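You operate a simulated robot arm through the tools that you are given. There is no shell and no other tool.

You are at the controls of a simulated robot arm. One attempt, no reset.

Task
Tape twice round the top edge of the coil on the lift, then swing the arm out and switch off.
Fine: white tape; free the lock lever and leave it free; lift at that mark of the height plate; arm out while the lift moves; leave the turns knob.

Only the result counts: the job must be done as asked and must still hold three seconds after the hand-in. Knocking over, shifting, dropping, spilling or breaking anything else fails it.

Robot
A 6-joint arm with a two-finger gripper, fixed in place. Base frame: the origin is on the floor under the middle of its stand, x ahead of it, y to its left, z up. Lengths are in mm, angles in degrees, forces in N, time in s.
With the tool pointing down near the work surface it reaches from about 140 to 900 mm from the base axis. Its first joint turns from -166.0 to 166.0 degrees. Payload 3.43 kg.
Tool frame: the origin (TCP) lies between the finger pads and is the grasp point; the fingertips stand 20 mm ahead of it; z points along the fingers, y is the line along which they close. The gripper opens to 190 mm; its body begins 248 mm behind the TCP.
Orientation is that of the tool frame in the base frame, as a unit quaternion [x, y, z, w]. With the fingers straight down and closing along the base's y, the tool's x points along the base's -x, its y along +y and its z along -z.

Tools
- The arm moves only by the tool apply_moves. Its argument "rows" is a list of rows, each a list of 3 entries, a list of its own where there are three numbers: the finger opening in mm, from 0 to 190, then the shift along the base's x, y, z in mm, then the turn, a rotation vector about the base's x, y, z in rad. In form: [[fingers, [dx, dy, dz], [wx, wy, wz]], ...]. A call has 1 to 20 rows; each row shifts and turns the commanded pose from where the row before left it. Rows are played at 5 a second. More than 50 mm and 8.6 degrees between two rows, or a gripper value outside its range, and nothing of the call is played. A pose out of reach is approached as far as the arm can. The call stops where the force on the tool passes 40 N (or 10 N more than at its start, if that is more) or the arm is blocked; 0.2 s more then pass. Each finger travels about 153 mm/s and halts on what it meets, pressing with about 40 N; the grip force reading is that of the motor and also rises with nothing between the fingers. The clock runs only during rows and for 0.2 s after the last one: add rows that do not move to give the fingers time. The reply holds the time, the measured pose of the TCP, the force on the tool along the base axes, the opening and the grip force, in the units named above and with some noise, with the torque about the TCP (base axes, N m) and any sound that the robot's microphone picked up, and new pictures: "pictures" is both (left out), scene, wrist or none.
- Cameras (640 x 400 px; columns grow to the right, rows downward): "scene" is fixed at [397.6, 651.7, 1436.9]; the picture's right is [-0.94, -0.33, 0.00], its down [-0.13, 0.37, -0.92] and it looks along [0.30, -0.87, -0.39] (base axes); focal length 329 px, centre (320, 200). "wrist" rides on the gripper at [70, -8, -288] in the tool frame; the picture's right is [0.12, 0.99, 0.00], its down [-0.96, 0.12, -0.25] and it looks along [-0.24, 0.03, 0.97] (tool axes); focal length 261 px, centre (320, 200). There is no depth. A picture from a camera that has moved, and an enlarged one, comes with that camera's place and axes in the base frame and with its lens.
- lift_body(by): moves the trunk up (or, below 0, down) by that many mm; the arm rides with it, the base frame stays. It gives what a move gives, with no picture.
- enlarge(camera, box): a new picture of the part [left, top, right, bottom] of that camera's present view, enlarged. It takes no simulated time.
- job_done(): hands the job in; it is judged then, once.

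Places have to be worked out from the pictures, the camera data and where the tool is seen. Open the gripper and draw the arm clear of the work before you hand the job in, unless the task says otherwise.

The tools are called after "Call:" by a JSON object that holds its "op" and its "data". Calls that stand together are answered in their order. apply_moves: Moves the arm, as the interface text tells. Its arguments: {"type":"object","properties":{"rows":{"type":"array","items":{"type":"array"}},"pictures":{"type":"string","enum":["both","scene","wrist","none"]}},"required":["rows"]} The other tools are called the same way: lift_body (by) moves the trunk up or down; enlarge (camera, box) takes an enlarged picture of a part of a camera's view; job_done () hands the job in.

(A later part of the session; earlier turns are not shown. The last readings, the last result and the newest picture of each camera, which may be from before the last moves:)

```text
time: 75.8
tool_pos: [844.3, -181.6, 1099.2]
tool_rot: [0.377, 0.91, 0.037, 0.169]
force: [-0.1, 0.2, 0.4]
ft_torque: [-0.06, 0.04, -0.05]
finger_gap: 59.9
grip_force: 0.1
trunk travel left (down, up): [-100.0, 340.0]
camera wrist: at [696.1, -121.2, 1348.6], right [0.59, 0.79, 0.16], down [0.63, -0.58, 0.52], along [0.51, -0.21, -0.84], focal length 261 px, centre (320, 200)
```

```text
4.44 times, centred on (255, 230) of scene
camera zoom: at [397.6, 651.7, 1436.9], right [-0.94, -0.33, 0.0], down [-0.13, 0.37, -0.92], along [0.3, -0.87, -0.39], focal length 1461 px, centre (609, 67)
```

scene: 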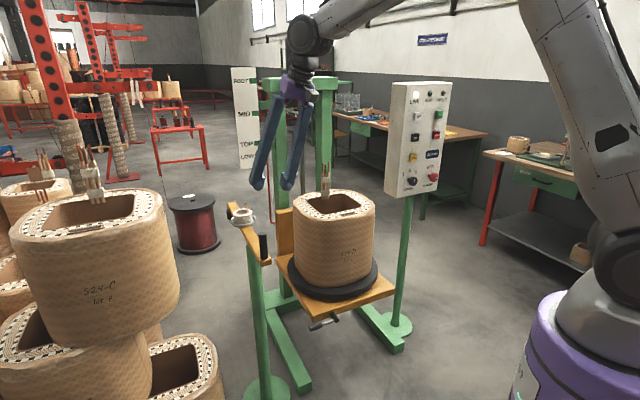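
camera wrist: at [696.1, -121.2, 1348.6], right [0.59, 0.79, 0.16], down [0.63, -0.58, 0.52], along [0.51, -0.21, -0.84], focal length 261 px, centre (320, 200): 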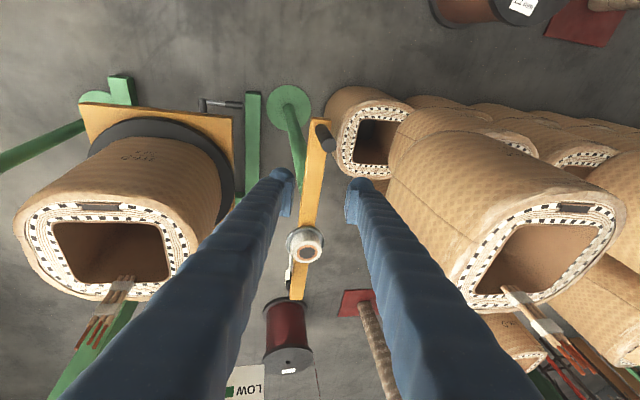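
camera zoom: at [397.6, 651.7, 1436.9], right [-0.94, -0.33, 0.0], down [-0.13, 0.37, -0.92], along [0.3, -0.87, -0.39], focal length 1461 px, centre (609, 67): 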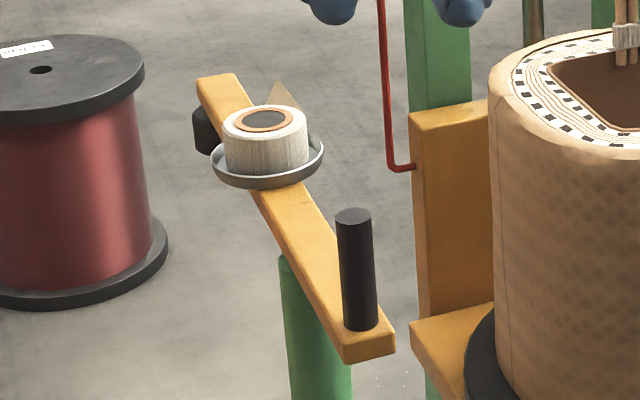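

The handle stands at (870.5, -147.5), from z 847 to 937; the coil's near face is at v≈244 and the pivot at about (972, -252), so the arm should swing in by roughly 49°. I come down above the handle.

Call:
{"op": "apply_moves", "data": {"rows": [[60, [8.7, 11.4, -36.4], [0, 0, 0]], [60, [8.7, 11.4, -36.4], [0, 0, 0]], [60, [8.8, 11.3, -36.4], [0, 0, 0]], [60, [0, 0, 0], [0, 0, 0]]]}}

Call:
{"op": "enlarge", "data": {"camera": "wrist", "box": [250, 130, 390, 230]}}

Call:
{"op": "enlarge", "data": {"camera": "scene", "box": [215, 165, 305, 275]}}

```text
time: 76.8
tool_pos: [868.2, -148.1, 985.9]
tool_rot: [0.377, 0.91, 0.036, 0.168]
force: [-0.8, 0.0, 0.4]
ft_torque: [-0.03, 0.02, -0.02]
finger_gap: 60.1
grip_force: 0.1
trunk travel left (down, up): [-100.0, 340.0]
camera wrist: at [721.2, -87.3, 1237.3], right [0.59, 0.79, 0.16], down [0.63, -0.57, 0.52], along [0.51, -0.21, -0.84], focal length 261 px, centre (320, 200)
```

scene: 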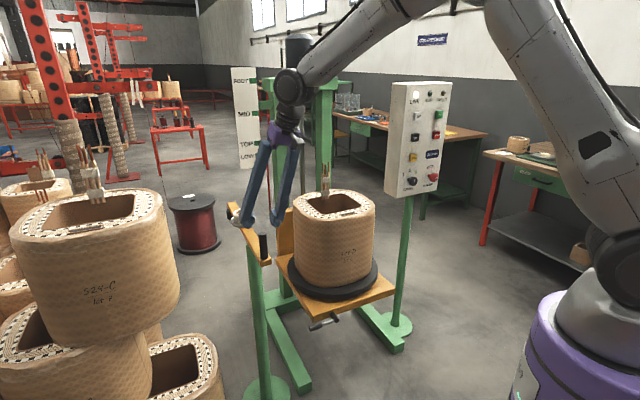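
wrist: 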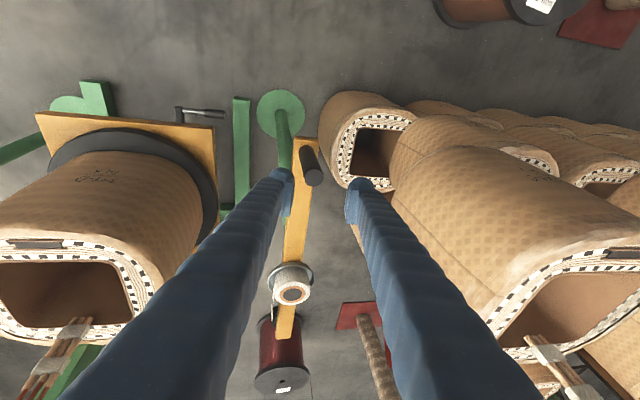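

```text
4.00 times, centred on (320, 180) of wrist
camera zoom: at [721.2, -87.3, 1237.3], right [0.59, 0.79, 0.16], down [0.63, -0.57, 0.52], along [0.51, -0.21, -0.84], focal length 1043 px, centre (320, 280)
```

zoom: 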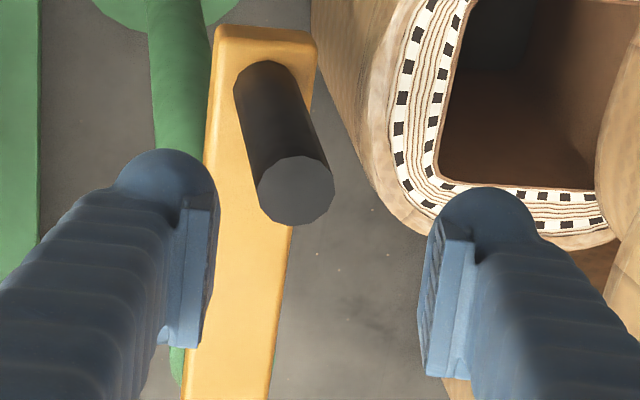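

```text
3.64 times, centred on (260, 220) of scene
camera zoom: at [397.6, 651.7, 1436.9], right [-0.94, -0.33, 0.0], down [-0.13, 0.37, -0.92], along [0.3, -0.87, -0.39], focal length 1196 px, centre (538, 127)
```

zoom: 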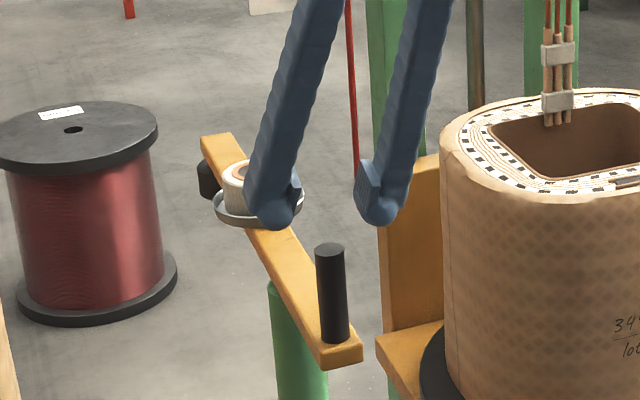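

The handle is centred between the fingers. I lower by 86 mm so the pads flank the upper part of the handle.

Call:
{"op": "apply_moves", "data": {"rows": [[60, [0.8, 0.5, -30], [0, 0, 0]], [60, [0.8, 0.5, -30], [0, 0, 0]], [60, [0, 0, -26], [0, 0, 0]], [60, [0, 0, 0], [0, 0, 0]]], "pictures": "none"}}

Call:
{"op": "enlarge", "data": {"camera": "wrist", "box": [250, 130, 390, 230]}}

Call:
{"op": "enlarge", "data": {"camera": "scene", "box": [215, 165, 305, 275]}}

```text
time: 77.8
tool_pos: [871.4, -150.5, 902.8]
tool_rot: [0.377, 0.91, 0.037, 0.169]
force: [0.7, 0.0, -0.1]
ft_torque: [0.04, 0.03, -0.02]
finger_gap: 59.8
grip_force: 0.1
trunk travel left (down, up): [-100.0, 340.0]
```

```text
4.00 times, centred on (320, 180) of wrist
camera zoom: at [723.2, -88.4, 1152.5], right [0.59, 0.79, 0.16], down [0.63, -0.58, 0.52], along [0.51, -0.21, -0.84], focal length 1043 px, centre (320, 280)
```

zoom: 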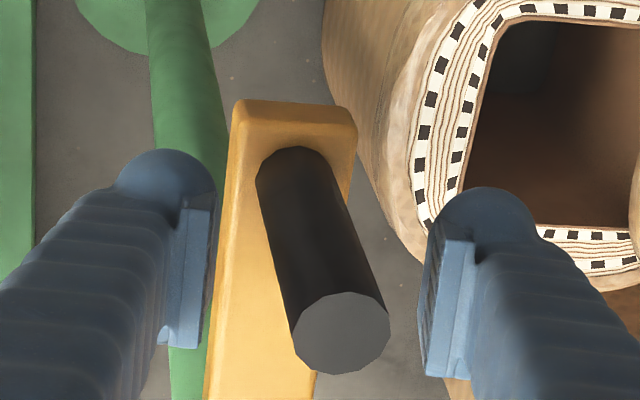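

```text
3.64 times, centred on (260, 220) of scene
camera zoom: at [397.6, 651.7, 1436.9], right [-0.94, -0.33, 0.0], down [-0.13, 0.37, -0.92], along [0.3, -0.87, -0.39], focal length 1196 px, centre (538, 127)
```

zoom: 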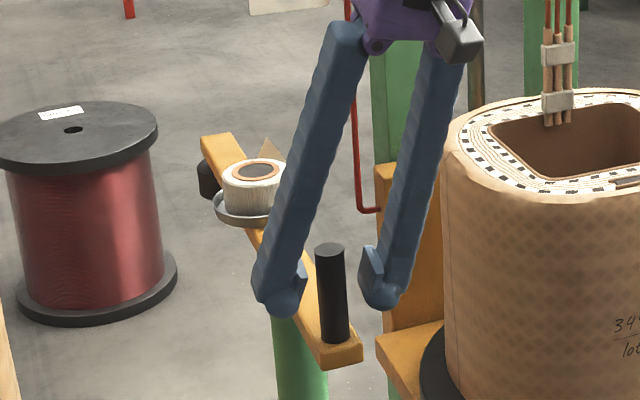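

The handle is centred between the pads. I close the gap to 36 mm as a loose cage around the 23 mm handle and begin swinging it along its arc about the pivot.

Call:
{"op": "apply_moves", "data": {"rows": [[45, [0, 0, 0], [0, 0, 0]], [36, [0, 0, 0], [0, 0, 0]], [36, [9.3, 8.2, 0], [0.0287, -0.0051, -0.0804]], [36, [10.0, 7.5, 0], [0.0287, -0.0051, -0.0804]], [36, [10.6, 6.6, 0], [0.0287, -0.0051, -0.0804]], [36, [0, 0, 0], [0, 0, 0]]]}}

Call:
{"op": "enlarge", "data": {"camera": "scene", "box": [215, 165, 355, 275]}}

Call:
{"op": "enlarge", "data": {"camera": "wrist", "box": [250, 130, 390, 230]}}

```text
time: 79.2
tool_pos: [900.8, -127.4, 902.9]
tool_rot: [0.491, 0.854, 0.058, 0.163]
force: [-1.3, -2.0, -0.8]
ft_torque: [-0.03, 0.03, -0.01]
finger_gap: 37.5
grip_force: 1.6
trunk travel left (down, up): [-100.0, 340.0]
camera wrist: at [765.3, -53.2, 1155.3], right [0.76, 0.61, 0.23], down [0.46, -0.75, 0.47], along [0.46, -0.25, -0.85], focal length 261 px, centre (320, 200)
```

scene: 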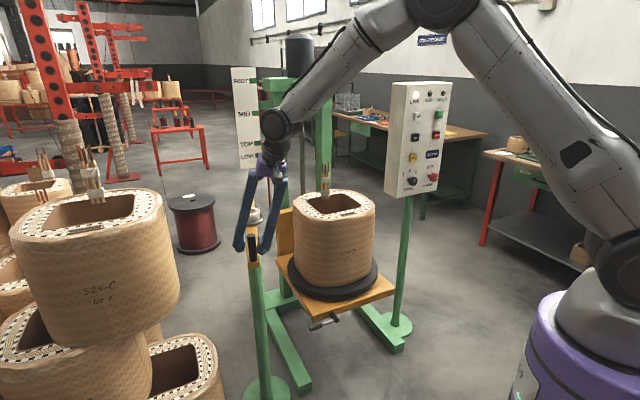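
wrist: 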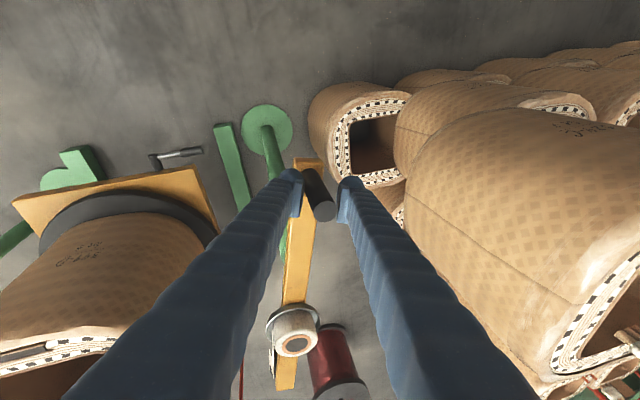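

```text
3.64 times, centred on (285, 220) of scene
camera zoom: at [397.6, 651.7, 1436.9], right [-0.94, -0.33, 0.0], down [-0.13, 0.37, -0.92], along [0.3, -0.87, -0.39], focal length 1196 px, centre (447, 127)
```

zoom: 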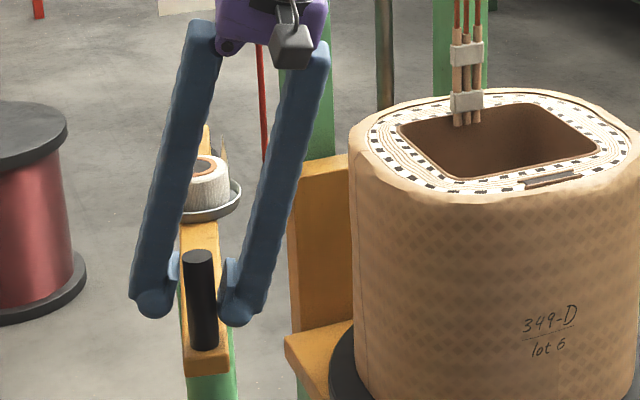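

```text
4.00 times, centred on (320, 180) of wrist
camera zoom: at [765.3, -53.2, 1155.3], right [0.76, 0.61, 0.23], down [0.46, -0.75, 0.47], along [0.46, -0.25, -0.85], focal length 1043 px, centre (320, 280)
```

zoom: 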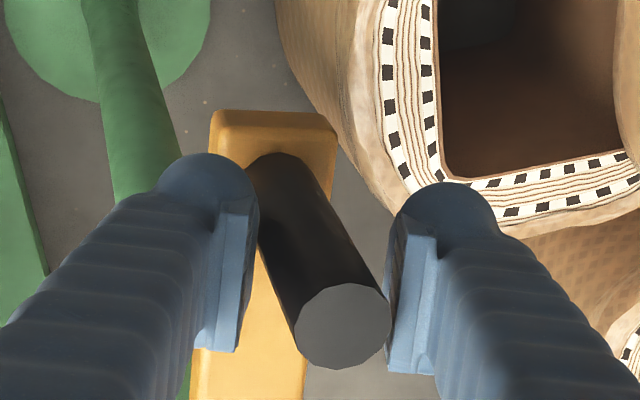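

The arm follows with about 2 N. I continue along the arc.

Call:
{"op": "apply_moves", "data": {"rows": [[36, [11.0, 5.7, 0], [0.0287, -0.0051, -0.0804]], [36, [11.6, 4.7, 0], [0.0287, -0.0051, -0.0804]], [36, [11.9, 3.7, 0], [0.0287, -0.0051, -0.0804]], [36, [12.2, 2.6, 0], [0.0287, -0.0051, -0.0804]], [36, [0, 0, 0], [0, 0, 0]]]}}

Call:
{"op": "enlarge", "data": {"camera": "scene", "box": [215, 165, 355, 275]}}

Call:
{"op": "enlarge", "data": {"camera": "wrist", "box": [180, 130, 420, 330]}}

```text
time: 80.4
tool_pos: [948.0, -109.1, 903.3]
tool_rot: [0.628, 0.758, 0.085, 0.151]
force: [9.4, 5.7, 3.3]
ft_torque: [-1.42, 1.94, 0.48]
finger_gap: 37.2
grip_force: 45.3
trunk travel left (down, up): [-100.0, 340.0]
camera wrist: at [833.2, -24.7, 1162.9], right [0.9, 0.31, 0.3], down [0.18, -0.9, 0.39], along [0.39, -0.29, -0.87], focal length 261 px, centre (320, 200)
```

scene: 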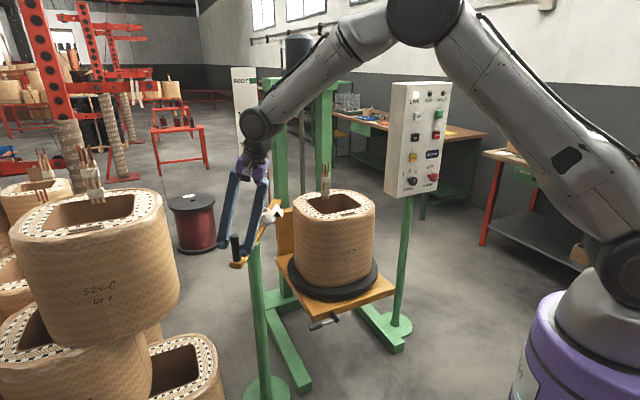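
wrist: 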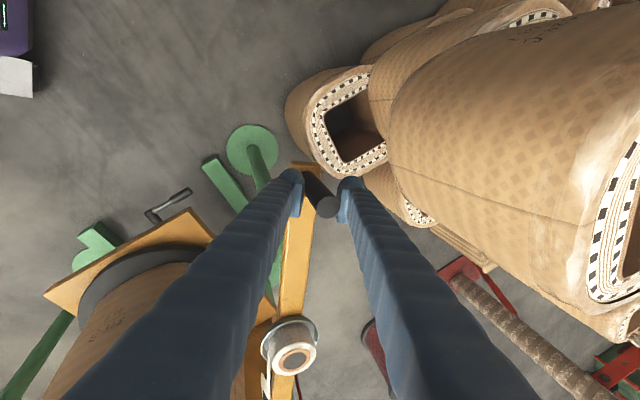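

```text
3.64 times, centred on (285, 220) of scene
camera zoom: at [397.6, 651.7, 1436.9], right [-0.94, -0.33, 0.0], down [-0.13, 0.37, -0.92], along [0.3, -0.87, -0.39], focal length 1196 px, centre (447, 127)
```

zoom: 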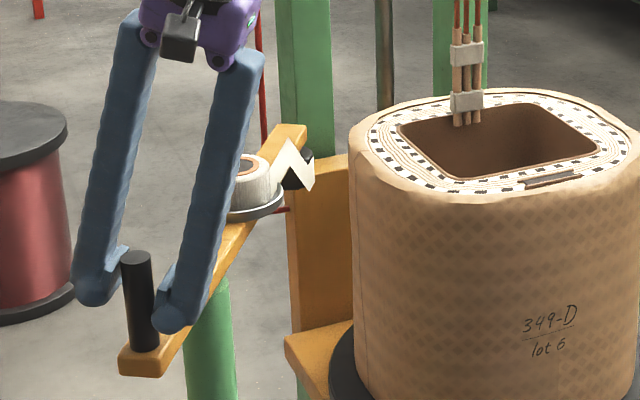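

```text
2.00 times, centred on (300, 230) of wrist
camera zoom: at [833.2, -24.7, 1162.9], right [0.9, 0.31, 0.3], down [0.18, -0.9, 0.39], along [0.39, -0.29, -0.87], focal length 521 px, centre (360, 140)
```

zoom: 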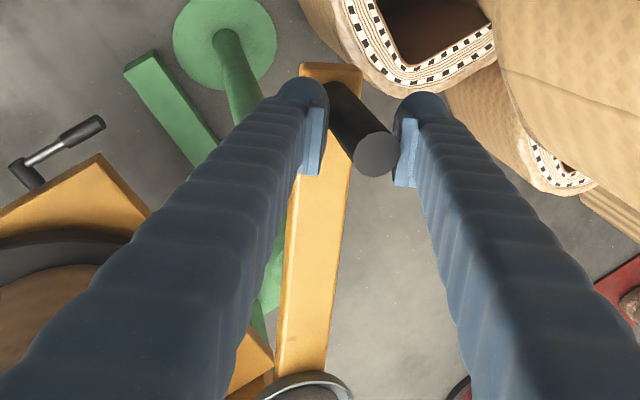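

Swung about 34° now, and the tilted pads are pinching the handle a little. I open the cage to 55 mm to relieve that and continue.

Call:
{"op": "apply_moves", "data": {"rows": [[55, [0, 0, 0], [0, 0, 0]], [55, [0, 0, 0], [0, 0, 0]], [55, [12.3, 1.6, 0], [0.0287, -0.0051, -0.0804]], [55, [12.45, 0.6, 0], [0.0287, -0.0051, -0.0804]], [55, [0, 0, 0], [0, 0, 0]]]}}

Call:
{"op": "enlarge", "data": {"camera": "scene", "box": [215, 165, 355, 275]}}

Call:
{"op": "enlarge", "data": {"camera": "wrist", "box": [180, 130, 420, 330]}}

```text
time: 81.6
tool_pos: [972.4, -107.7, 902.1]
tool_rot: [0.692, 0.701, 0.098, 0.142]
force: [0.3, -0.1, 0.0]
ft_torque: [-0.01, 0.02, -0.03]
finger_gap: 54.9
grip_force: 0.0
trunk travel left (down, up): [-100.0, 340.0]
camera wrist: at [868.7, -20.3, 1167.3], right [0.94, 0.14, 0.32], down [0.03, -0.94, 0.33], along [0.35, -0.3, -0.89], focal length 261 px, centre (320, 200)
```

scene: 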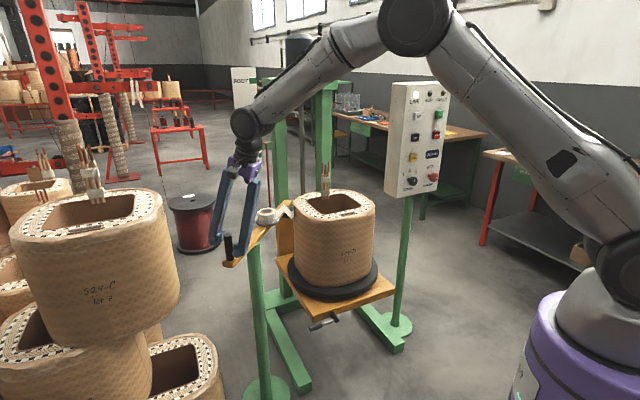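
wrist: 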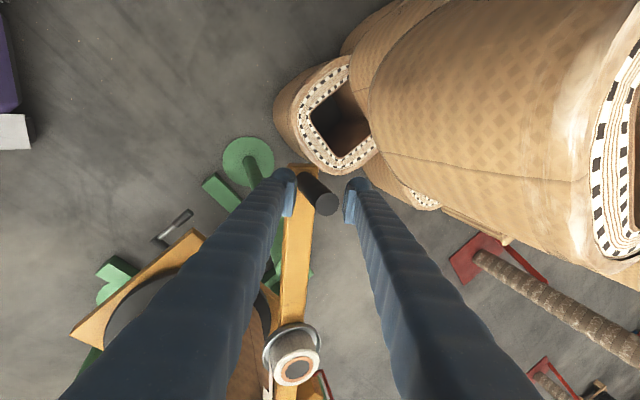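

```text
3.64 times, centred on (285, 220) of scene
camera zoom: at [397.6, 651.7, 1436.9], right [-0.94, -0.33, 0.0], down [-0.13, 0.37, -0.92], along [0.3, -0.87, -0.39], focal length 1196 px, centre (447, 127)
```

zoom: 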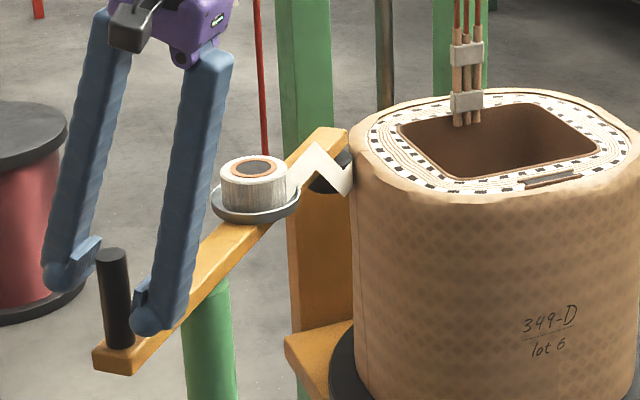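

```text
2.00 times, centred on (300, 230) of wrist
camera zoom: at [868.7, -20.3, 1167.3], right [0.94, 0.14, 0.32], down [0.03, -0.94, 0.33], along [0.35, -0.3, -0.89], focal length 521 px, centre (360, 140)
```

zoom: 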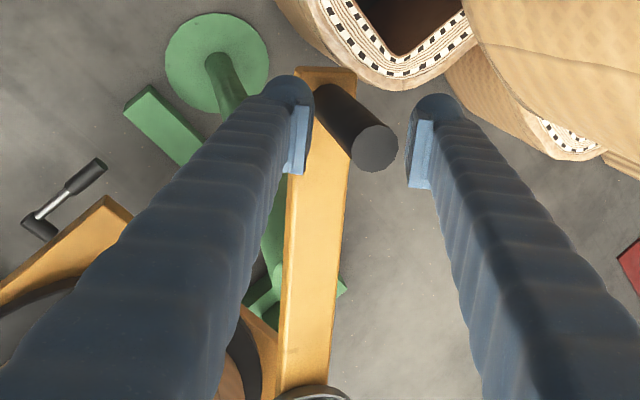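

The roller is almost at the coil. I push in small steps now, watching for contact force.

Call:
{"op": "apply_moves", "data": {"rows": [[55, [4, 0, 0], [0.0096, -0.0017, -0.0268]], [55, [4, -0.1, 0], [0.0096, -0.0017, -0.0268]], [55, [0, 0, 0], [0, 0, 0]]], "pictures": "none"}}

Call:
{"op": "enlarge", "data": {"camera": "scene", "box": [235, 185, 325, 255]}}

```text
time: 82.4
tool_pos: [980.0, -108.0, 902.7]
tool_rot: [0.711, 0.681, 0.102, 0.139]
force: [-6.9, -3.1, 3.0]
ft_torque: [-0.07, 0.26, 0.08]
finger_gap: 57.9
grip_force: 2.5
trunk travel left (down, up): [-100.0, 340.0]
```

```text
5.71 times, centred on (280, 220) of scene
camera zoom: at [397.6, 651.7, 1436.9], right [-0.94, -0.33, 0.0], down [-0.13, 0.37, -0.92], along [0.3, -0.87, -0.39], focal length 1879 px, centre (549, 86)
```

zoom: 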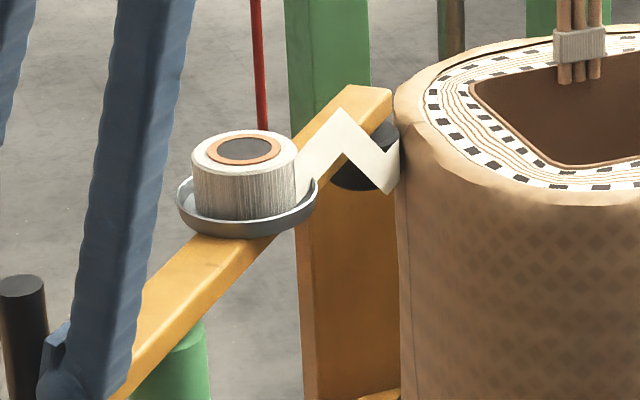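

Contact force has risen to about 8 N and the tape meets the coil's top edge. I push 3 mm more to make sure it is seated.

Call:
{"op": "apply_moves", "data": {"rows": [[55, [3, -0.1, 0], [0.007, -0.0012, -0.02]], [55, [0, 0, 0], [0, 0, 0]]], "pictures": "none"}}

Call:
{"op": "enlarge", "data": {"camera": "scene", "box": [265, 195, 310, 230]}}

```text
time: 83.0
tool_pos: [983.0, -109.3, 903.7]
tool_rot: [0.718, 0.674, 0.103, 0.138]
force: [-15.7, -8.1, 4.3]
ft_torque: [-0.19, 0.44, 0.35]
finger_gap: 62.4
grip_force: 6.9
trunk travel left (down, up): [-100.0, 340.0]
```

```text
11.43 times, centred on (288, 212) of scene
camera zoom: at [397.6, 651.7, 1436.9], right [-0.94, -0.33, 0.0], down [-0.13, 0.37, -0.92], along [0.3, -0.87, -0.39], focal length 3758 px, centre (691, 57)
```

zoom: 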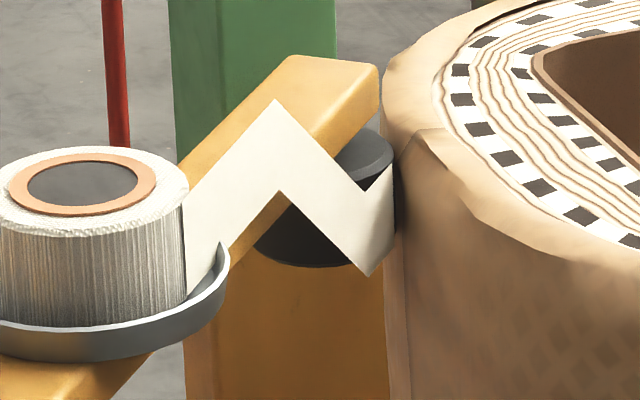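

18 N now: the roller is firmly against the coil. I open the fingers to let go without moving the handle and withdraw along the tool axis.

Call:
{"op": "apply_moves", "data": {"rows": [[75, [0, 0, 0], [0, 0, 0]], [90, [0, 0, 0], [0, 0, 0]], [90, [0, 0, 0], [0, 0, 0]], [90, [-10, 1.8, 28.2], [0, 0, 0]], [90, [-13.4, 2.4, 37.6], [0, 0, 0]], [90, [-13.4, 2.4, 37.6], [0, 0, 0]], [90, [0, 0, 0], [0, 0, 0]]]}}

Call:
{"op": "enlarge", "data": {"camera": "scene", "box": [225, 175, 345, 265]}}

```text
time: 84.6
tool_pos: [945.7, -102.3, 1007.8]
tool_rot: [0.718, 0.674, 0.103, 0.138]
force: [0.3, 0.4, 0.4]
ft_torque: [-0.03, -0.04, 0.02]
finger_gap: 90.1
grip_force: 0.0
trunk travel left (down, up): [-100.0, 340.0]
camera wrist: at [846.8, -13.0, 1273.7], right [0.94, 0.07, 0.33], down [-0.04, -0.95, 0.31], along [0.33, -0.3, -0.89], focal length 261 px, centre (320, 200)
```

scene: 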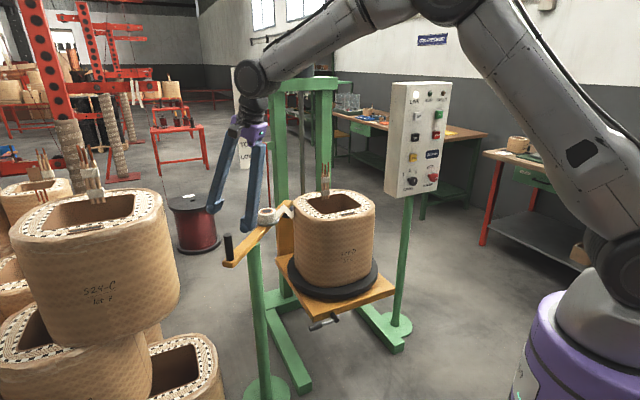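
wrist: 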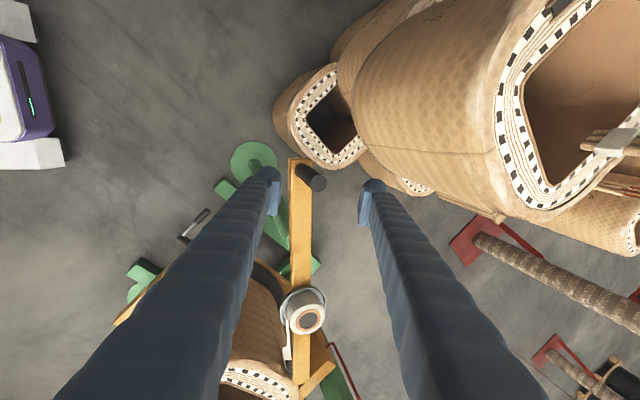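

```text
4.44 times, centred on (285, 220) of scene
camera zoom: at [397.6, 651.7, 1436.9], right [-0.94, -0.33, 0.0], down [-0.13, 0.37, -0.92], along [0.3, -0.87, -0.39], focal length 1461 px, centre (476, 111)
```

zoom: 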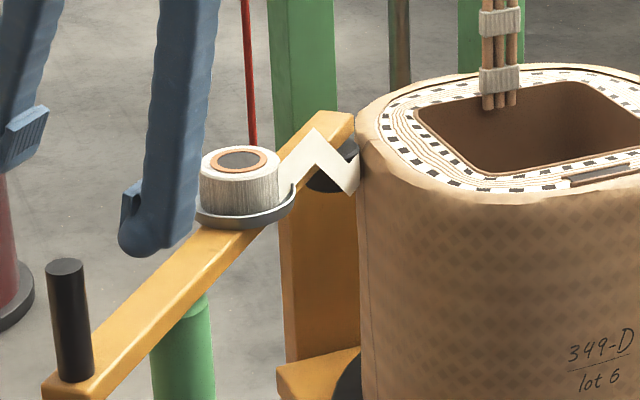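

The arm stays against the coil and the hand is clear. Now I go to the START button, near (391, -903, 1218), by the same kind of route, closing the fingers on the way.

Call:
{"op": "apply_moves", "data": {"rows": [[90, [0, 0, 33], [0, 0, 0]], [60, [0, 0, 33], [0, 0, 0]], [30, [0, 0, 33], [0, 0, 0]], [0, [-30.1, -35.1, 5.8], [0, 0, 0]], [0, [-30.1, -35.1, 5.8], [-0.0813, 0.0057, 0.0667]], [0, [-30.1, -35.1, 5.8], [-0.0813, 0.0057, 0.0667]], [0, [-30.1, -35.1, 5.8], [-0.0813, 0.0057, 0.0667]], [0, [-30.1, -35.1, 5.8], [-0.0813, 0.0057, 0.0667]], [0, [-30.1, -35.1, 5.8], [-0.0813, 0.0057, 0.0667]], [0, [-30.1, -35.1, 5.8], [-0.0813, 0.0057, 0.0667]], [0, [-30.1, -35.1, 5.8], [-0.0813, 0.0057, 0.0667]], [0, [-30.1, -35.1, 5.8], [-0.0813, 0.0057, 0.0667]], [0, [-30.1, -35.1, 5.8], [-0.0813, 0.0057, 0.0667]], [0, [-30.1, -35.1, 5.8], [-0.0813, 0.0057, 0.0667]], [0, [-30.1, -35.1, 5.8], [0, 0, 0]], [0, [-30.1, -35.1, 5.8], [0, 0, 0]], [0, [-30.1, -35.1, 5.8], [0, 0, 0]], [0, [-30.1, -35.1, 5.8], [0, 0, 0]]], "pictures": "scene"}}

```text
time: 88.4
tool_pos: [493.8, -630.9, 1192.1]
tool_rot: [0.355, 0.855, -0.148, 0.348]
force: [-0.2, 0.8, -0.3]
ft_torque: [-0.03, -0.05, -0.01]
finger_gap: 0.0
grip_force: 34.1
trunk travel left (down, up): [-100.0, 340.0]
```

scene: 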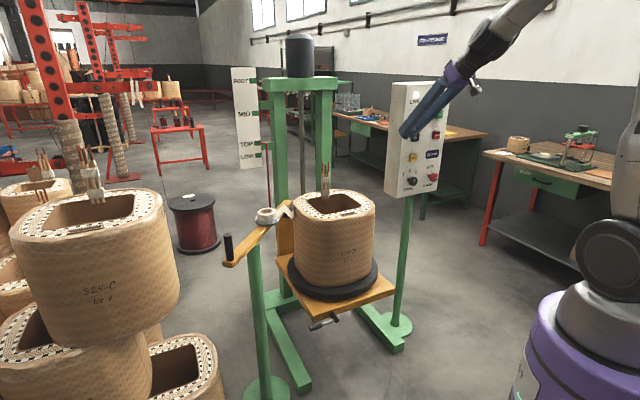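

The arm sits in place and the machine is unchanged. I go on to 80 mm in front of START.

Call:
{"op": "apply_moves", "data": {"rows": [[0, [-30.1, -34.9, 6.3], [0, 0, 0]], [0, [-30.1, -34.9, 6.3], [0, 0, 0]], [0, [-30.1, -34.9, 6.3], [0, 0, 0]], [0, [-30.1, -34.9, 6.3], [0, 0, 0]], [0, [-30.1, -34.9, 6.3], [0, 0, 0]], [0, [-30.1, -34.9, 6.3], [0, 0, 0]], [0, [0, 0, 0], [0, 0, 0]]]}}

Call:
{"op": "enlarge", "data": {"camera": "wrist", "box": [250, 150, 400, 260]}}

Call:
{"op": "enlarge", "data": {"camera": "scene", "box": [395, 80, 475, 140]}}

```text
time: 90.0
tool_pos: [317.1, -840.0, 1231.0]
tool_rot: [0.355, 0.855, -0.147, 0.347]
force: [-0.1, -0.4, 0.6]
ft_torque: [0.02, -0.05, 0.06]
finger_gap: 0.0
grip_force: 34.2
trunk travel left (down, up): [-100.0, 340.0]
camera wrist: at [134.5, -665.8, 1388.6], right [0.64, 0.76, -0.09], down [0.45, -0.28, 0.85], along [0.62, -0.59, -0.52], focal length 261 px, centre (320, 200)
```

scene: 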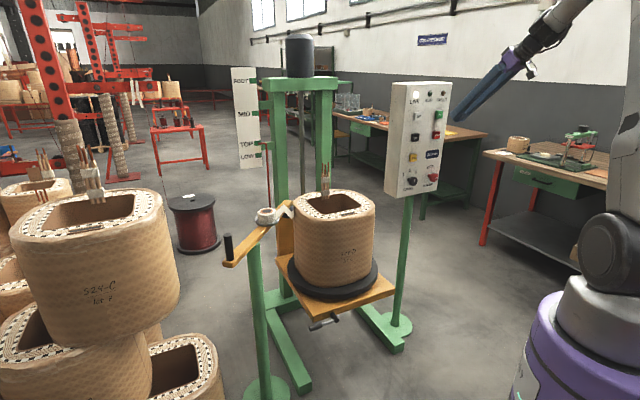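
wrist: 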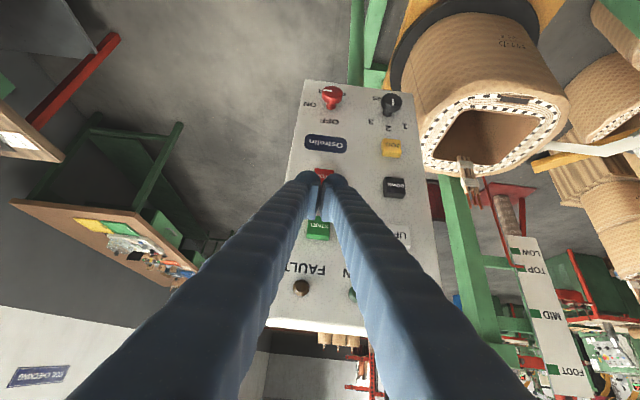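

```text
3.64 times, centred on (325, 205) of wrist
camera zoom: at [134.5, -665.8, 1388.6], right [0.64, 0.76, -0.09], down [0.45, -0.28, 0.85], along [0.62, -0.59, -0.52], focal length 948 px, centre (302, 182)
```

zoom: 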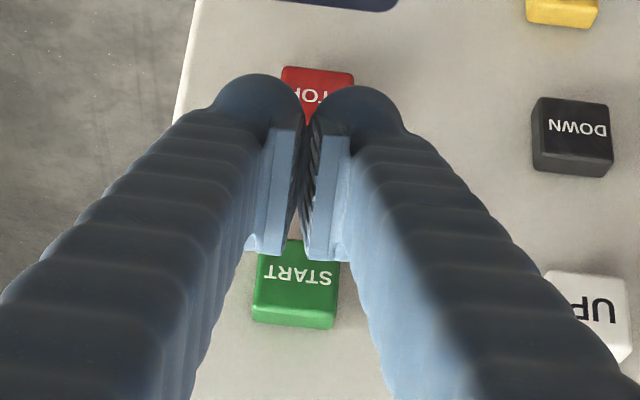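

```text
6.67 times, centred on (435, 110) of scene
camera zoom: at [397.6, 651.7, 1436.9], right [-0.94, -0.33, 0.0], down [-0.13, 0.37, -0.92], along [0.3, -0.87, -0.39], focal length 2192 px, centre (-447, 800)
```

zoom: 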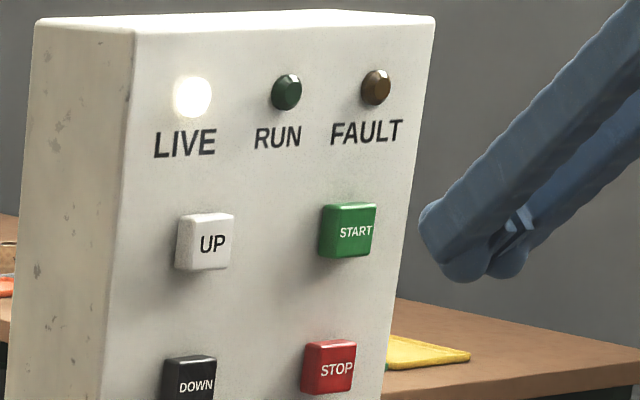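

START triangulates to (390, -904, 1221). I move to about 12 mm before contact, a bit lower than last time so the tip lands on the button's centre.

Call:
{"op": "apply_moves", "data": {"rows": [[0, [21.2, -23.2, -1], [0, 0, 0]], [0, [21.2, -23.3, -1], [0, 0, 0]], [0, [0, 0, 0], [0, 0, 0]]], "pictures": "none"}}

Call:
{"op": "enlarge", "data": {"camera": "scene", "box": [405, 90, 465, 140]}}

Call:
{"op": "enlarge", "data": {"camera": "wrist", "box": [250, 150, 400, 260]}}

```text
time: 90.8
tool_pos: [358.5, -885.7, 1228.4]
tool_rot: [0.356, 0.855, -0.147, 0.347]
force: [0.5, -0.2, 0.0]
ft_torque: [0.02, -0.02, 0.04]
finger_gap: 0.0
grip_force: 34.5
trunk travel left (down, up): [-100.0, 340.0]
```

```text
8.00 times, centred on (435, 115) of scene
camera zoom: at [397.6, 651.7, 1436.9], right [-0.94, -0.33, 0.0], down [-0.13, 0.37, -0.92], along [0.3, -0.87, -0.39], focal length 2630 px, centre (-600, 880)
```

zoom: 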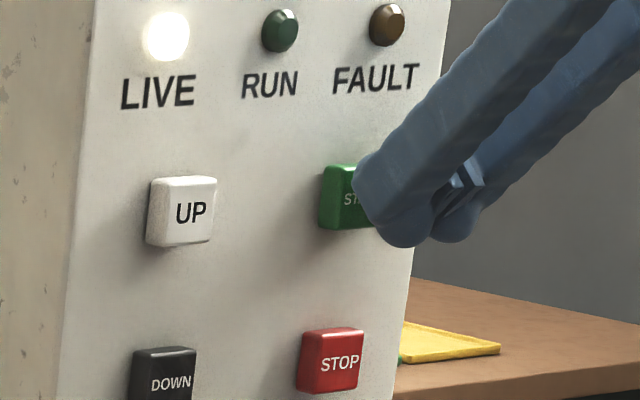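

```text
3.64 times, centred on (325, 205) of wrist
camera zoom: at [176.6, -711.0, 1385.2], right [0.65, 0.76, -0.09], down [0.45, -0.28, 0.85], along [0.62, -0.59, -0.52], focal length 948 px, centre (302, 182)
```

zoom: 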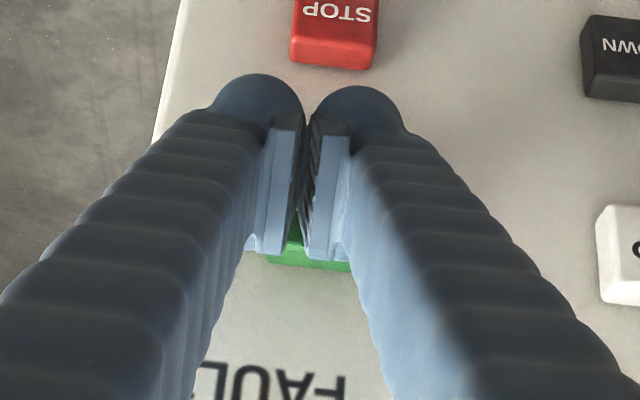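

The tip is lined up slightly right and low of START's centre; I correct by 3 mm each way while stepping in, and press.

Call:
{"op": "apply_moves", "data": {"rows": [[0, [4.9, -0.7, 3], [0, 0, 0]], [0, [2.8, -2.8, 0], [0, 0, 0]], [0, [2.8, -2.8, 0], [0, 0, 0]]], "pictures": "none"}}

Call:
{"op": "enlarge", "data": {"camera": "scene", "box": [405, 80, 465, 130]}}

```text
time: 91.6
tool_pos: [368.9, -890.1, 1232.7]
tool_rot: [0.355, 0.856, -0.147, 0.347]
force: [-1.0, 2.2, -0.6]
ft_torque: [-0.05, 0.03, 0.01]
finger_gap: 6.0
grip_force: 34.6
trunk travel left (down, up): [-100.0, 340.0]
heard: click
```

```text
8.00 times, centred on (435, 105) of scene
camera zoom: at [397.6, 651.7, 1436.9], right [-0.94, -0.33, 0.0], down [-0.13, 0.37, -0.92], along [0.3, -0.87, -0.39], focal length 2630 px, centre (-600, 960)
```

zoom: 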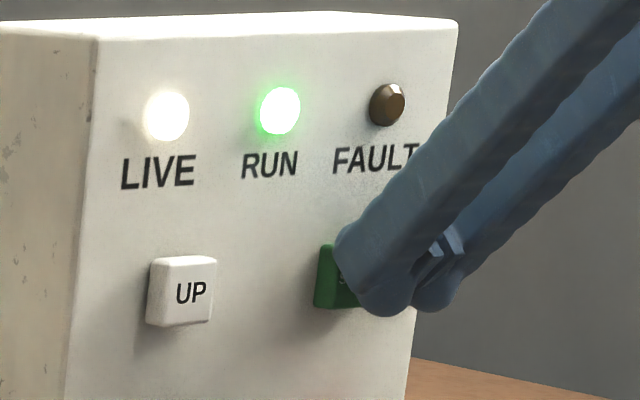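

A click, and RUN is lit with no fault: taping has started. I back off at once and let it run.

Call:
{"op": "apply_moves", "data": {"rows": [[0, [-14, 14, 0], [0, 0, 0]], [0, [-25, 25, 0], [0, 0, 0]], [0, [-25, 25, 0], [0, 0, 0]]]}}

Call:
{"op": "enlarge", "data": {"camera": "scene", "box": [225, 160, 385, 280]}}

Call:
{"op": "enlarge", "data": {"camera": "scene", "box": [405, 80, 465, 130]}}

```text
time: 92.4
tool_pos: [303.5, -826.3, 1232.5]
tool_rot: [0.354, 0.855, -0.147, 0.348]
force: [-1.2, -0.4, 0.3]
ft_torque: [0.01, 0.01, 0.01]
finger_gap: 0.0
grip_force: 34.3
trunk travel left (down, up): [-100.0, 340.0]
camera wrist: at [121.6, -651.2, 1389.2], right [0.65, 0.76, -0.09], down [0.45, -0.28, 0.85], along [0.62, -0.59, -0.52], focal length 261 px, centre (320, 200)
```

scene: 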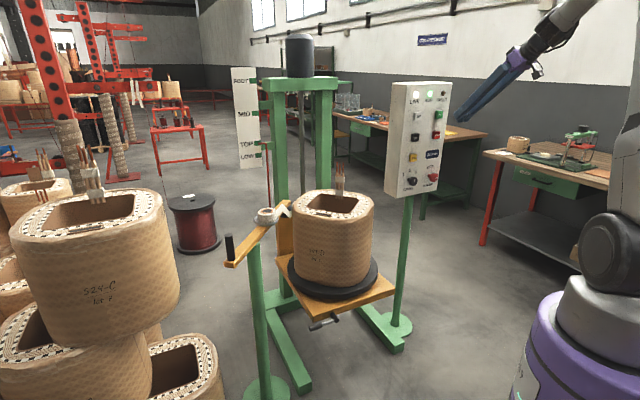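
wrist: 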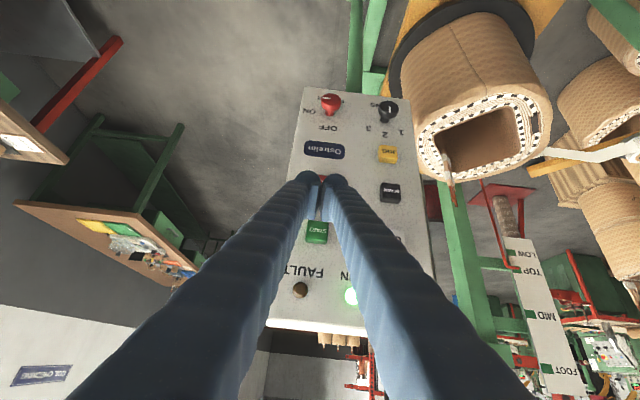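

```text
3.33 times, centred on (305, 220) of scene
camera zoom: at [397.6, 651.7, 1436.9], right [-0.94, -0.33, 0.0], down [-0.13, 0.37, -0.92], along [0.3, -0.87, -0.39], focal length 1096 px, centre (370, 133)
```

zoom: 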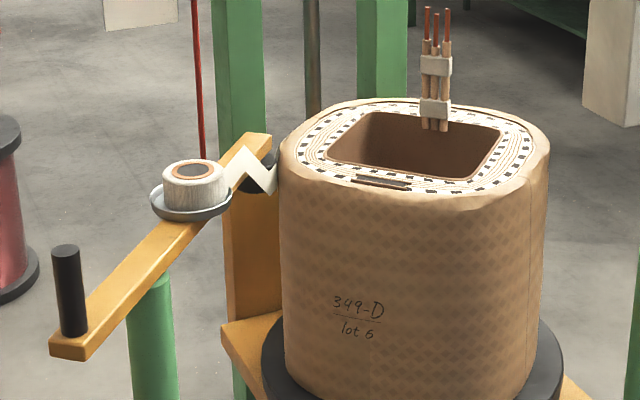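

```text
8.00 times, centred on (435, 105) of scene
camera zoom: at [397.6, 651.7, 1436.9], right [-0.94, -0.33, 0.0], down [-0.13, 0.37, -0.92], along [0.3, -0.87, -0.39], focal length 2630 px, centre (-600, 960)
```

zoom: 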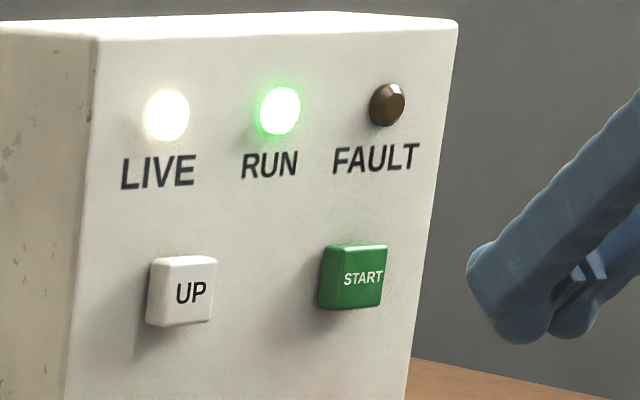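

The coil is turning with RUN lit. I wait and watch for tape being laid.

Call:
{"op": "apply_moves", "data": {"rows": [[0, [0, 0, 0], [0, 0, 0]], [0, [0, 0, 0], [0, 0, 0]], [0, [0, 0, 0], [0, 0, 0]], [0, [0, 0, 0], [0, 0, 0]], [0, [0, 0, 0], [0, 0, 0]], [0, [0, 0, 0], [0, 0, 0]], [0, [0, 0, 0], [0, 0, 0]], [0, [0, 0, 0], [0, 0, 0]], [0, [0, 0, 0], [0, 0, 0]], [0, [0, 0, 0], [0, 0, 0]]], "pictures": "none"}}

Call:
{"op": "enlarge", "data": {"camera": "scene", "box": [225, 160, 385, 280]}}

Call:
{"op": "enlarge", "data": {"camera": "wrist", "box": [390, 0, 640, 200]}}

```text
time: 94.6
tool_pos: [304.4, -826.1, 1232.6]
tool_rot: [0.356, 0.855, -0.148, 0.348]
force: [-0.6, 0.1, 0.6]
ft_torque: [0.0, 0.03, -0.05]
finger_gap: 0.0
grip_force: 34.2
trunk travel left (down, up): [-100.0, 340.0]
```

```text
3.33 times, centred on (305, 220) of scene
camera zoom: at [397.6, 651.7, 1436.9], right [-0.94, -0.33, 0.0], down [-0.13, 0.37, -0.92], along [0.3, -0.87, -0.39], focal length 1096 px, centre (370, 133)
```

zoom: 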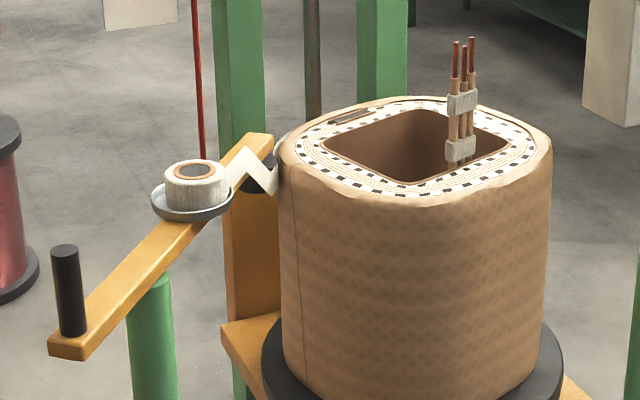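

```text
2.00 times, centred on (515, 100) of wrist
camera zoom: at [122.1, -651.8, 1388.7], right [0.65, 0.76, -0.09], down [0.45, -0.28, 0.85], along [0.62, -0.59, -0.52], focal length 521 px, centre (-70, 400)
```

zoom: 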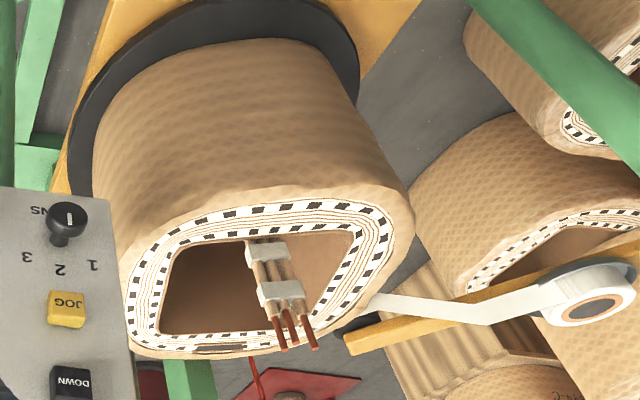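

The coil turns so that taped surface goes round the back first. I keep waiting, about 4 s at a time.

Call:
{"op": "apply_moves", "data": {"rows": [[0, [0, 0, 0], [0, 0, 0]], [0, [0, 0, 0], [0, 0, 0]], [0, [0, 0, 0], [0, 0, 0]], [0, [0, 0, 0], [0, 0, 0]], [0, [0, 0, 0], [0, 0, 0]], [0, [0, 0, 0], [0, 0, 0]], [0, [0, 0, 0], [0, 0, 0]], [0, [0, 0, 0], [0, 0, 0]], [0, [0, 0, 0], [0, 0, 0]], [0, [0, 0, 0], [0, 0, 0]], [0, [0, 0, 0], [0, 0, 0]], [0, [0, 0, 0], [0, 0, 0]], [0, [0, 0, 0], [0, 0, 0]], [0, [0, 0, 0], [0, 0, 0]], [0, [0, 0, 0], [0, 0, 0]], [0, [0, 0, 0], [0, 0, 0]], [0, [0, 0, 0], [0, 0, 0]], [0, [0, 0, 0], [0, 0, 0]], [0, [0, 0, 0], [0, 0, 0]], [0, [0, 0, 0], [0, 0, 0]]], "pictures": "none"}}

Call:
{"op": "enlarge", "data": {"camera": "scene", "box": [225, 160, 385, 280]}}

Call:
{"op": "enlarge", "data": {"camera": "scene", "box": [405, 80, 465, 130]}}

```text
time: 98.8
tool_pos: [303.9, -825.3, 1231.4]
tool_rot: [0.356, 0.855, -0.148, 0.347]
force: [0.5, -0.7, 0.4]
ft_torque: [0.01, -0.01, 0.02]
finger_gap: 0.0
grip_force: 34.4
trunk travel left (down, up): [-100.0, 340.0]
```

```text
3.33 times, centred on (305, 220) of scene
camera zoom: at [397.6, 651.7, 1436.9], right [-0.94, -0.33, 0.0], down [-0.13, 0.37, -0.92], along [0.3, -0.87, -0.39], focal length 1096 px, centre (370, 133)
```

zoom: 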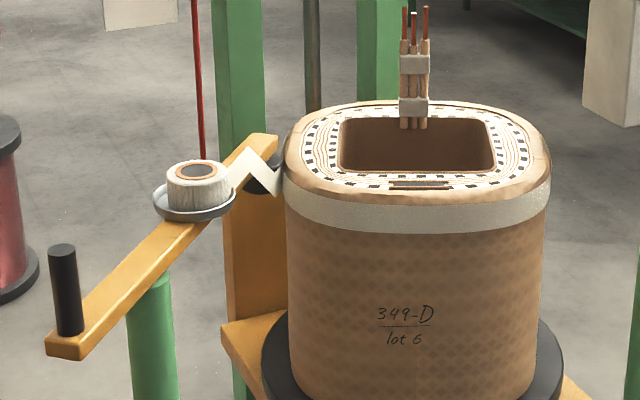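

```text
8.00 times, centred on (435, 105) of scene
camera zoom: at [397.6, 651.7, 1436.9], right [-0.94, -0.33, 0.0], down [-0.13, 0.37, -0.92], along [0.3, -0.87, -0.39], focal length 2630 px, centre (-600, 960)
```

zoom: 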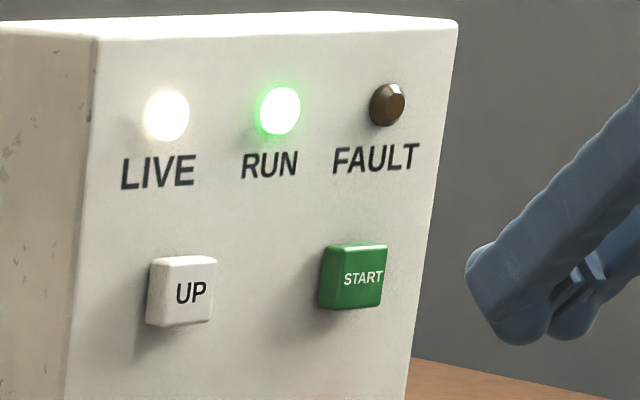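

White tape is being laid around the top edge; roughly one turn is done. I keep waiting until RUN goes out.

Call:
{"op": "apply_moves", "data": {"rows": [[0, [0, 0, 0], [0, 0, 0]], [0, [0, 0, 0], [0, 0, 0]], [0, [0, 0, 0], [0, 0, 0]], [0, [0, 0, 0], [0, 0, 0]], [0, [0, 0, 0], [0, 0, 0]], [0, [0, 0, 0], [0, 0, 0]], [0, [0, 0, 0], [0, 0, 0]], [0, [0, 0, 0], [0, 0, 0]], [0, [0, 0, 0], [0, 0, 0]], [0, [0, 0, 0], [0, 0, 0]], [0, [0, 0, 0], [0, 0, 0]], [0, [0, 0, 0], [0, 0, 0]], [0, [0, 0, 0], [0, 0, 0]], [0, [0, 0, 0], [0, 0, 0]], [0, [0, 0, 0], [0, 0, 0]], [0, [0, 0, 0], [0, 0, 0]], [0, [0, 0, 0], [0, 0, 0]], [0, [0, 0, 0], [0, 0, 0]], [0, [0, 0, 0], [0, 0, 0]], [0, [0, 0, 0], [0, 0, 0]]], "pictures": "none"}}

Call:
{"op": "enlarge", "data": {"camera": "scene", "box": [225, 160, 385, 280]}}

Call:
{"op": "enlarge", "data": {"camera": "scene", "box": [405, 80, 465, 130]}}

```text
time: 103.0
tool_pos: [304.3, -827.1, 1231.0]
tool_rot: [0.356, 0.855, -0.148, 0.347]
force: [1.5, -0.4, 0.6]
ft_torque: [-0.01, -0.04, -0.01]
finger_gap: 0.3
grip_force: 34.1
trunk travel left (down, up): [-100.0, 340.0]
```

```text
3.33 times, centred on (305, 220) of scene
camera zoom: at [397.6, 651.7, 1436.9], right [-0.94, -0.33, 0.0], down [-0.13, 0.37, -0.92], along [0.3, -0.87, -0.39], focal length 1096 px, centre (370, 133)
```

zoom: 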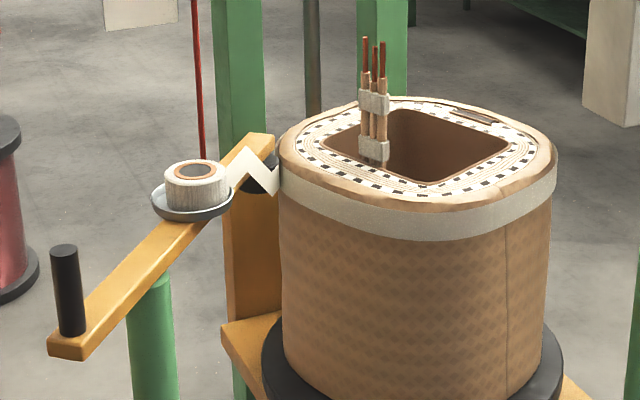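

```text
8.00 times, centred on (435, 105) of scene
camera zoom: at [397.6, 651.7, 1436.9], right [-0.94, -0.33, 0.0], down [-0.13, 0.37, -0.92], along [0.3, -0.87, -0.39], focal length 2630 px, centre (-600, 960)
```

zoom: 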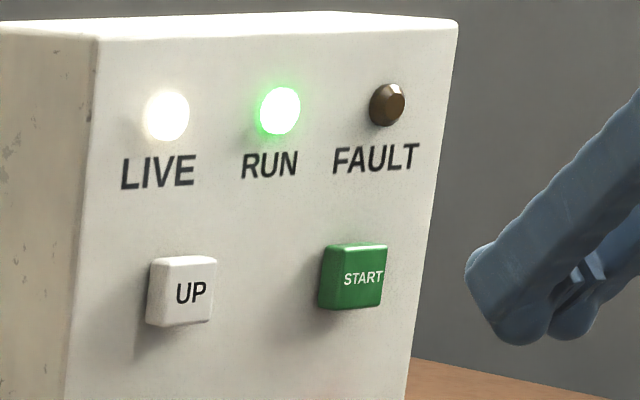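

Still running with no fault. I wait another 4 s.

Call:
{"op": "apply_moves", "data": {"rows": [[0, [0, 0, 0], [0, 0, 0]], [0, [0, 0, 0], [0, 0, 0]], [0, [0, 0, 0], [0, 0, 0]], [0, [0, 0, 0], [0, 0, 0]], [0, [0, 0, 0], [0, 0, 0]], [0, [0, 0, 0], [0, 0, 0]], [0, [0, 0, 0], [0, 0, 0]], [0, [0, 0, 0], [0, 0, 0]], [0, [0, 0, 0], [0, 0, 0]], [0, [0, 0, 0], [0, 0, 0]], [0, [0, 0, 0], [0, 0, 0]], [0, [0, 0, 0], [0, 0, 0]], [0, [0, 0, 0], [0, 0, 0]], [0, [0, 0, 0], [0, 0, 0]], [0, [0, 0, 0], [0, 0, 0]], [0, [0, 0, 0], [0, 0, 0]], [0, [0, 0, 0], [0, 0, 0]], [0, [0, 0, 0], [0, 0, 0]]], "pictures": "none"}}

Call:
{"op": "enlarge", "data": {"camera": "scene", "box": [225, 160, 385, 280]}}

Call:
{"op": "enlarge", "data": {"camera": "scene", "box": [405, 80, 465, 130]}}

```text
time: 106.8
tool_pos: [304.5, -825.4, 1231.3]
tool_rot: [0.355, 0.855, -0.148, 0.348]
force: [0.4, 0.9, 0.6]
ft_torque: [-0.02, -0.01, 0.03]
finger_gap: 0.0
grip_force: 34.1
trunk travel left (down, up): [-100.0, 340.0]
```

```text
3.33 times, centred on (305, 220) of scene
camera zoom: at [397.6, 651.7, 1436.9], right [-0.94, -0.33, 0.0], down [-0.13, 0.37, -0.92], along [0.3, -0.87, -0.39], focal length 1096 px, centre (370, 133)
```

zoom: 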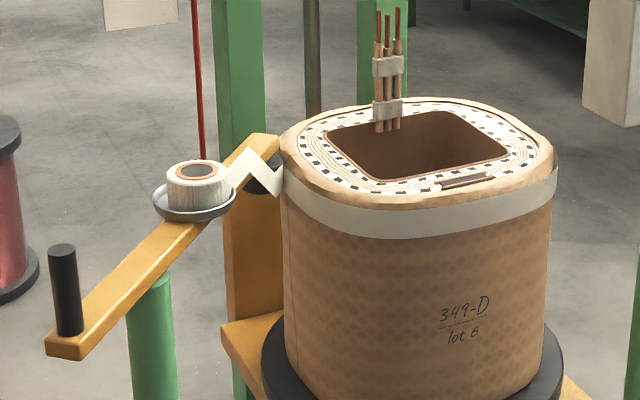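

```text
8.00 times, centred on (435, 105) of scene
camera zoom: at [397.6, 651.7, 1436.9], right [-0.94, -0.33, 0.0], down [-0.13, 0.37, -0.92], along [0.3, -0.87, -0.39], focal length 2630 px, centre (-600, 960)
```

zoom: 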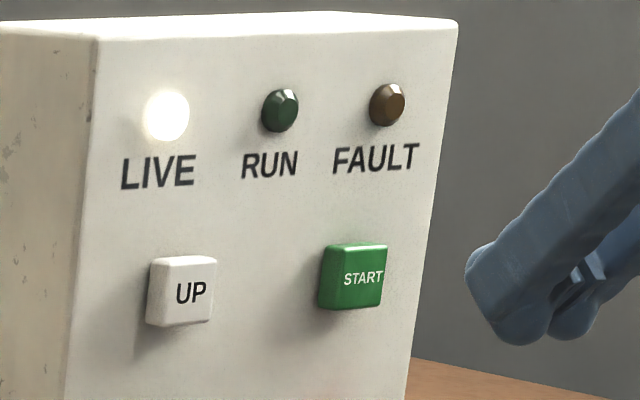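

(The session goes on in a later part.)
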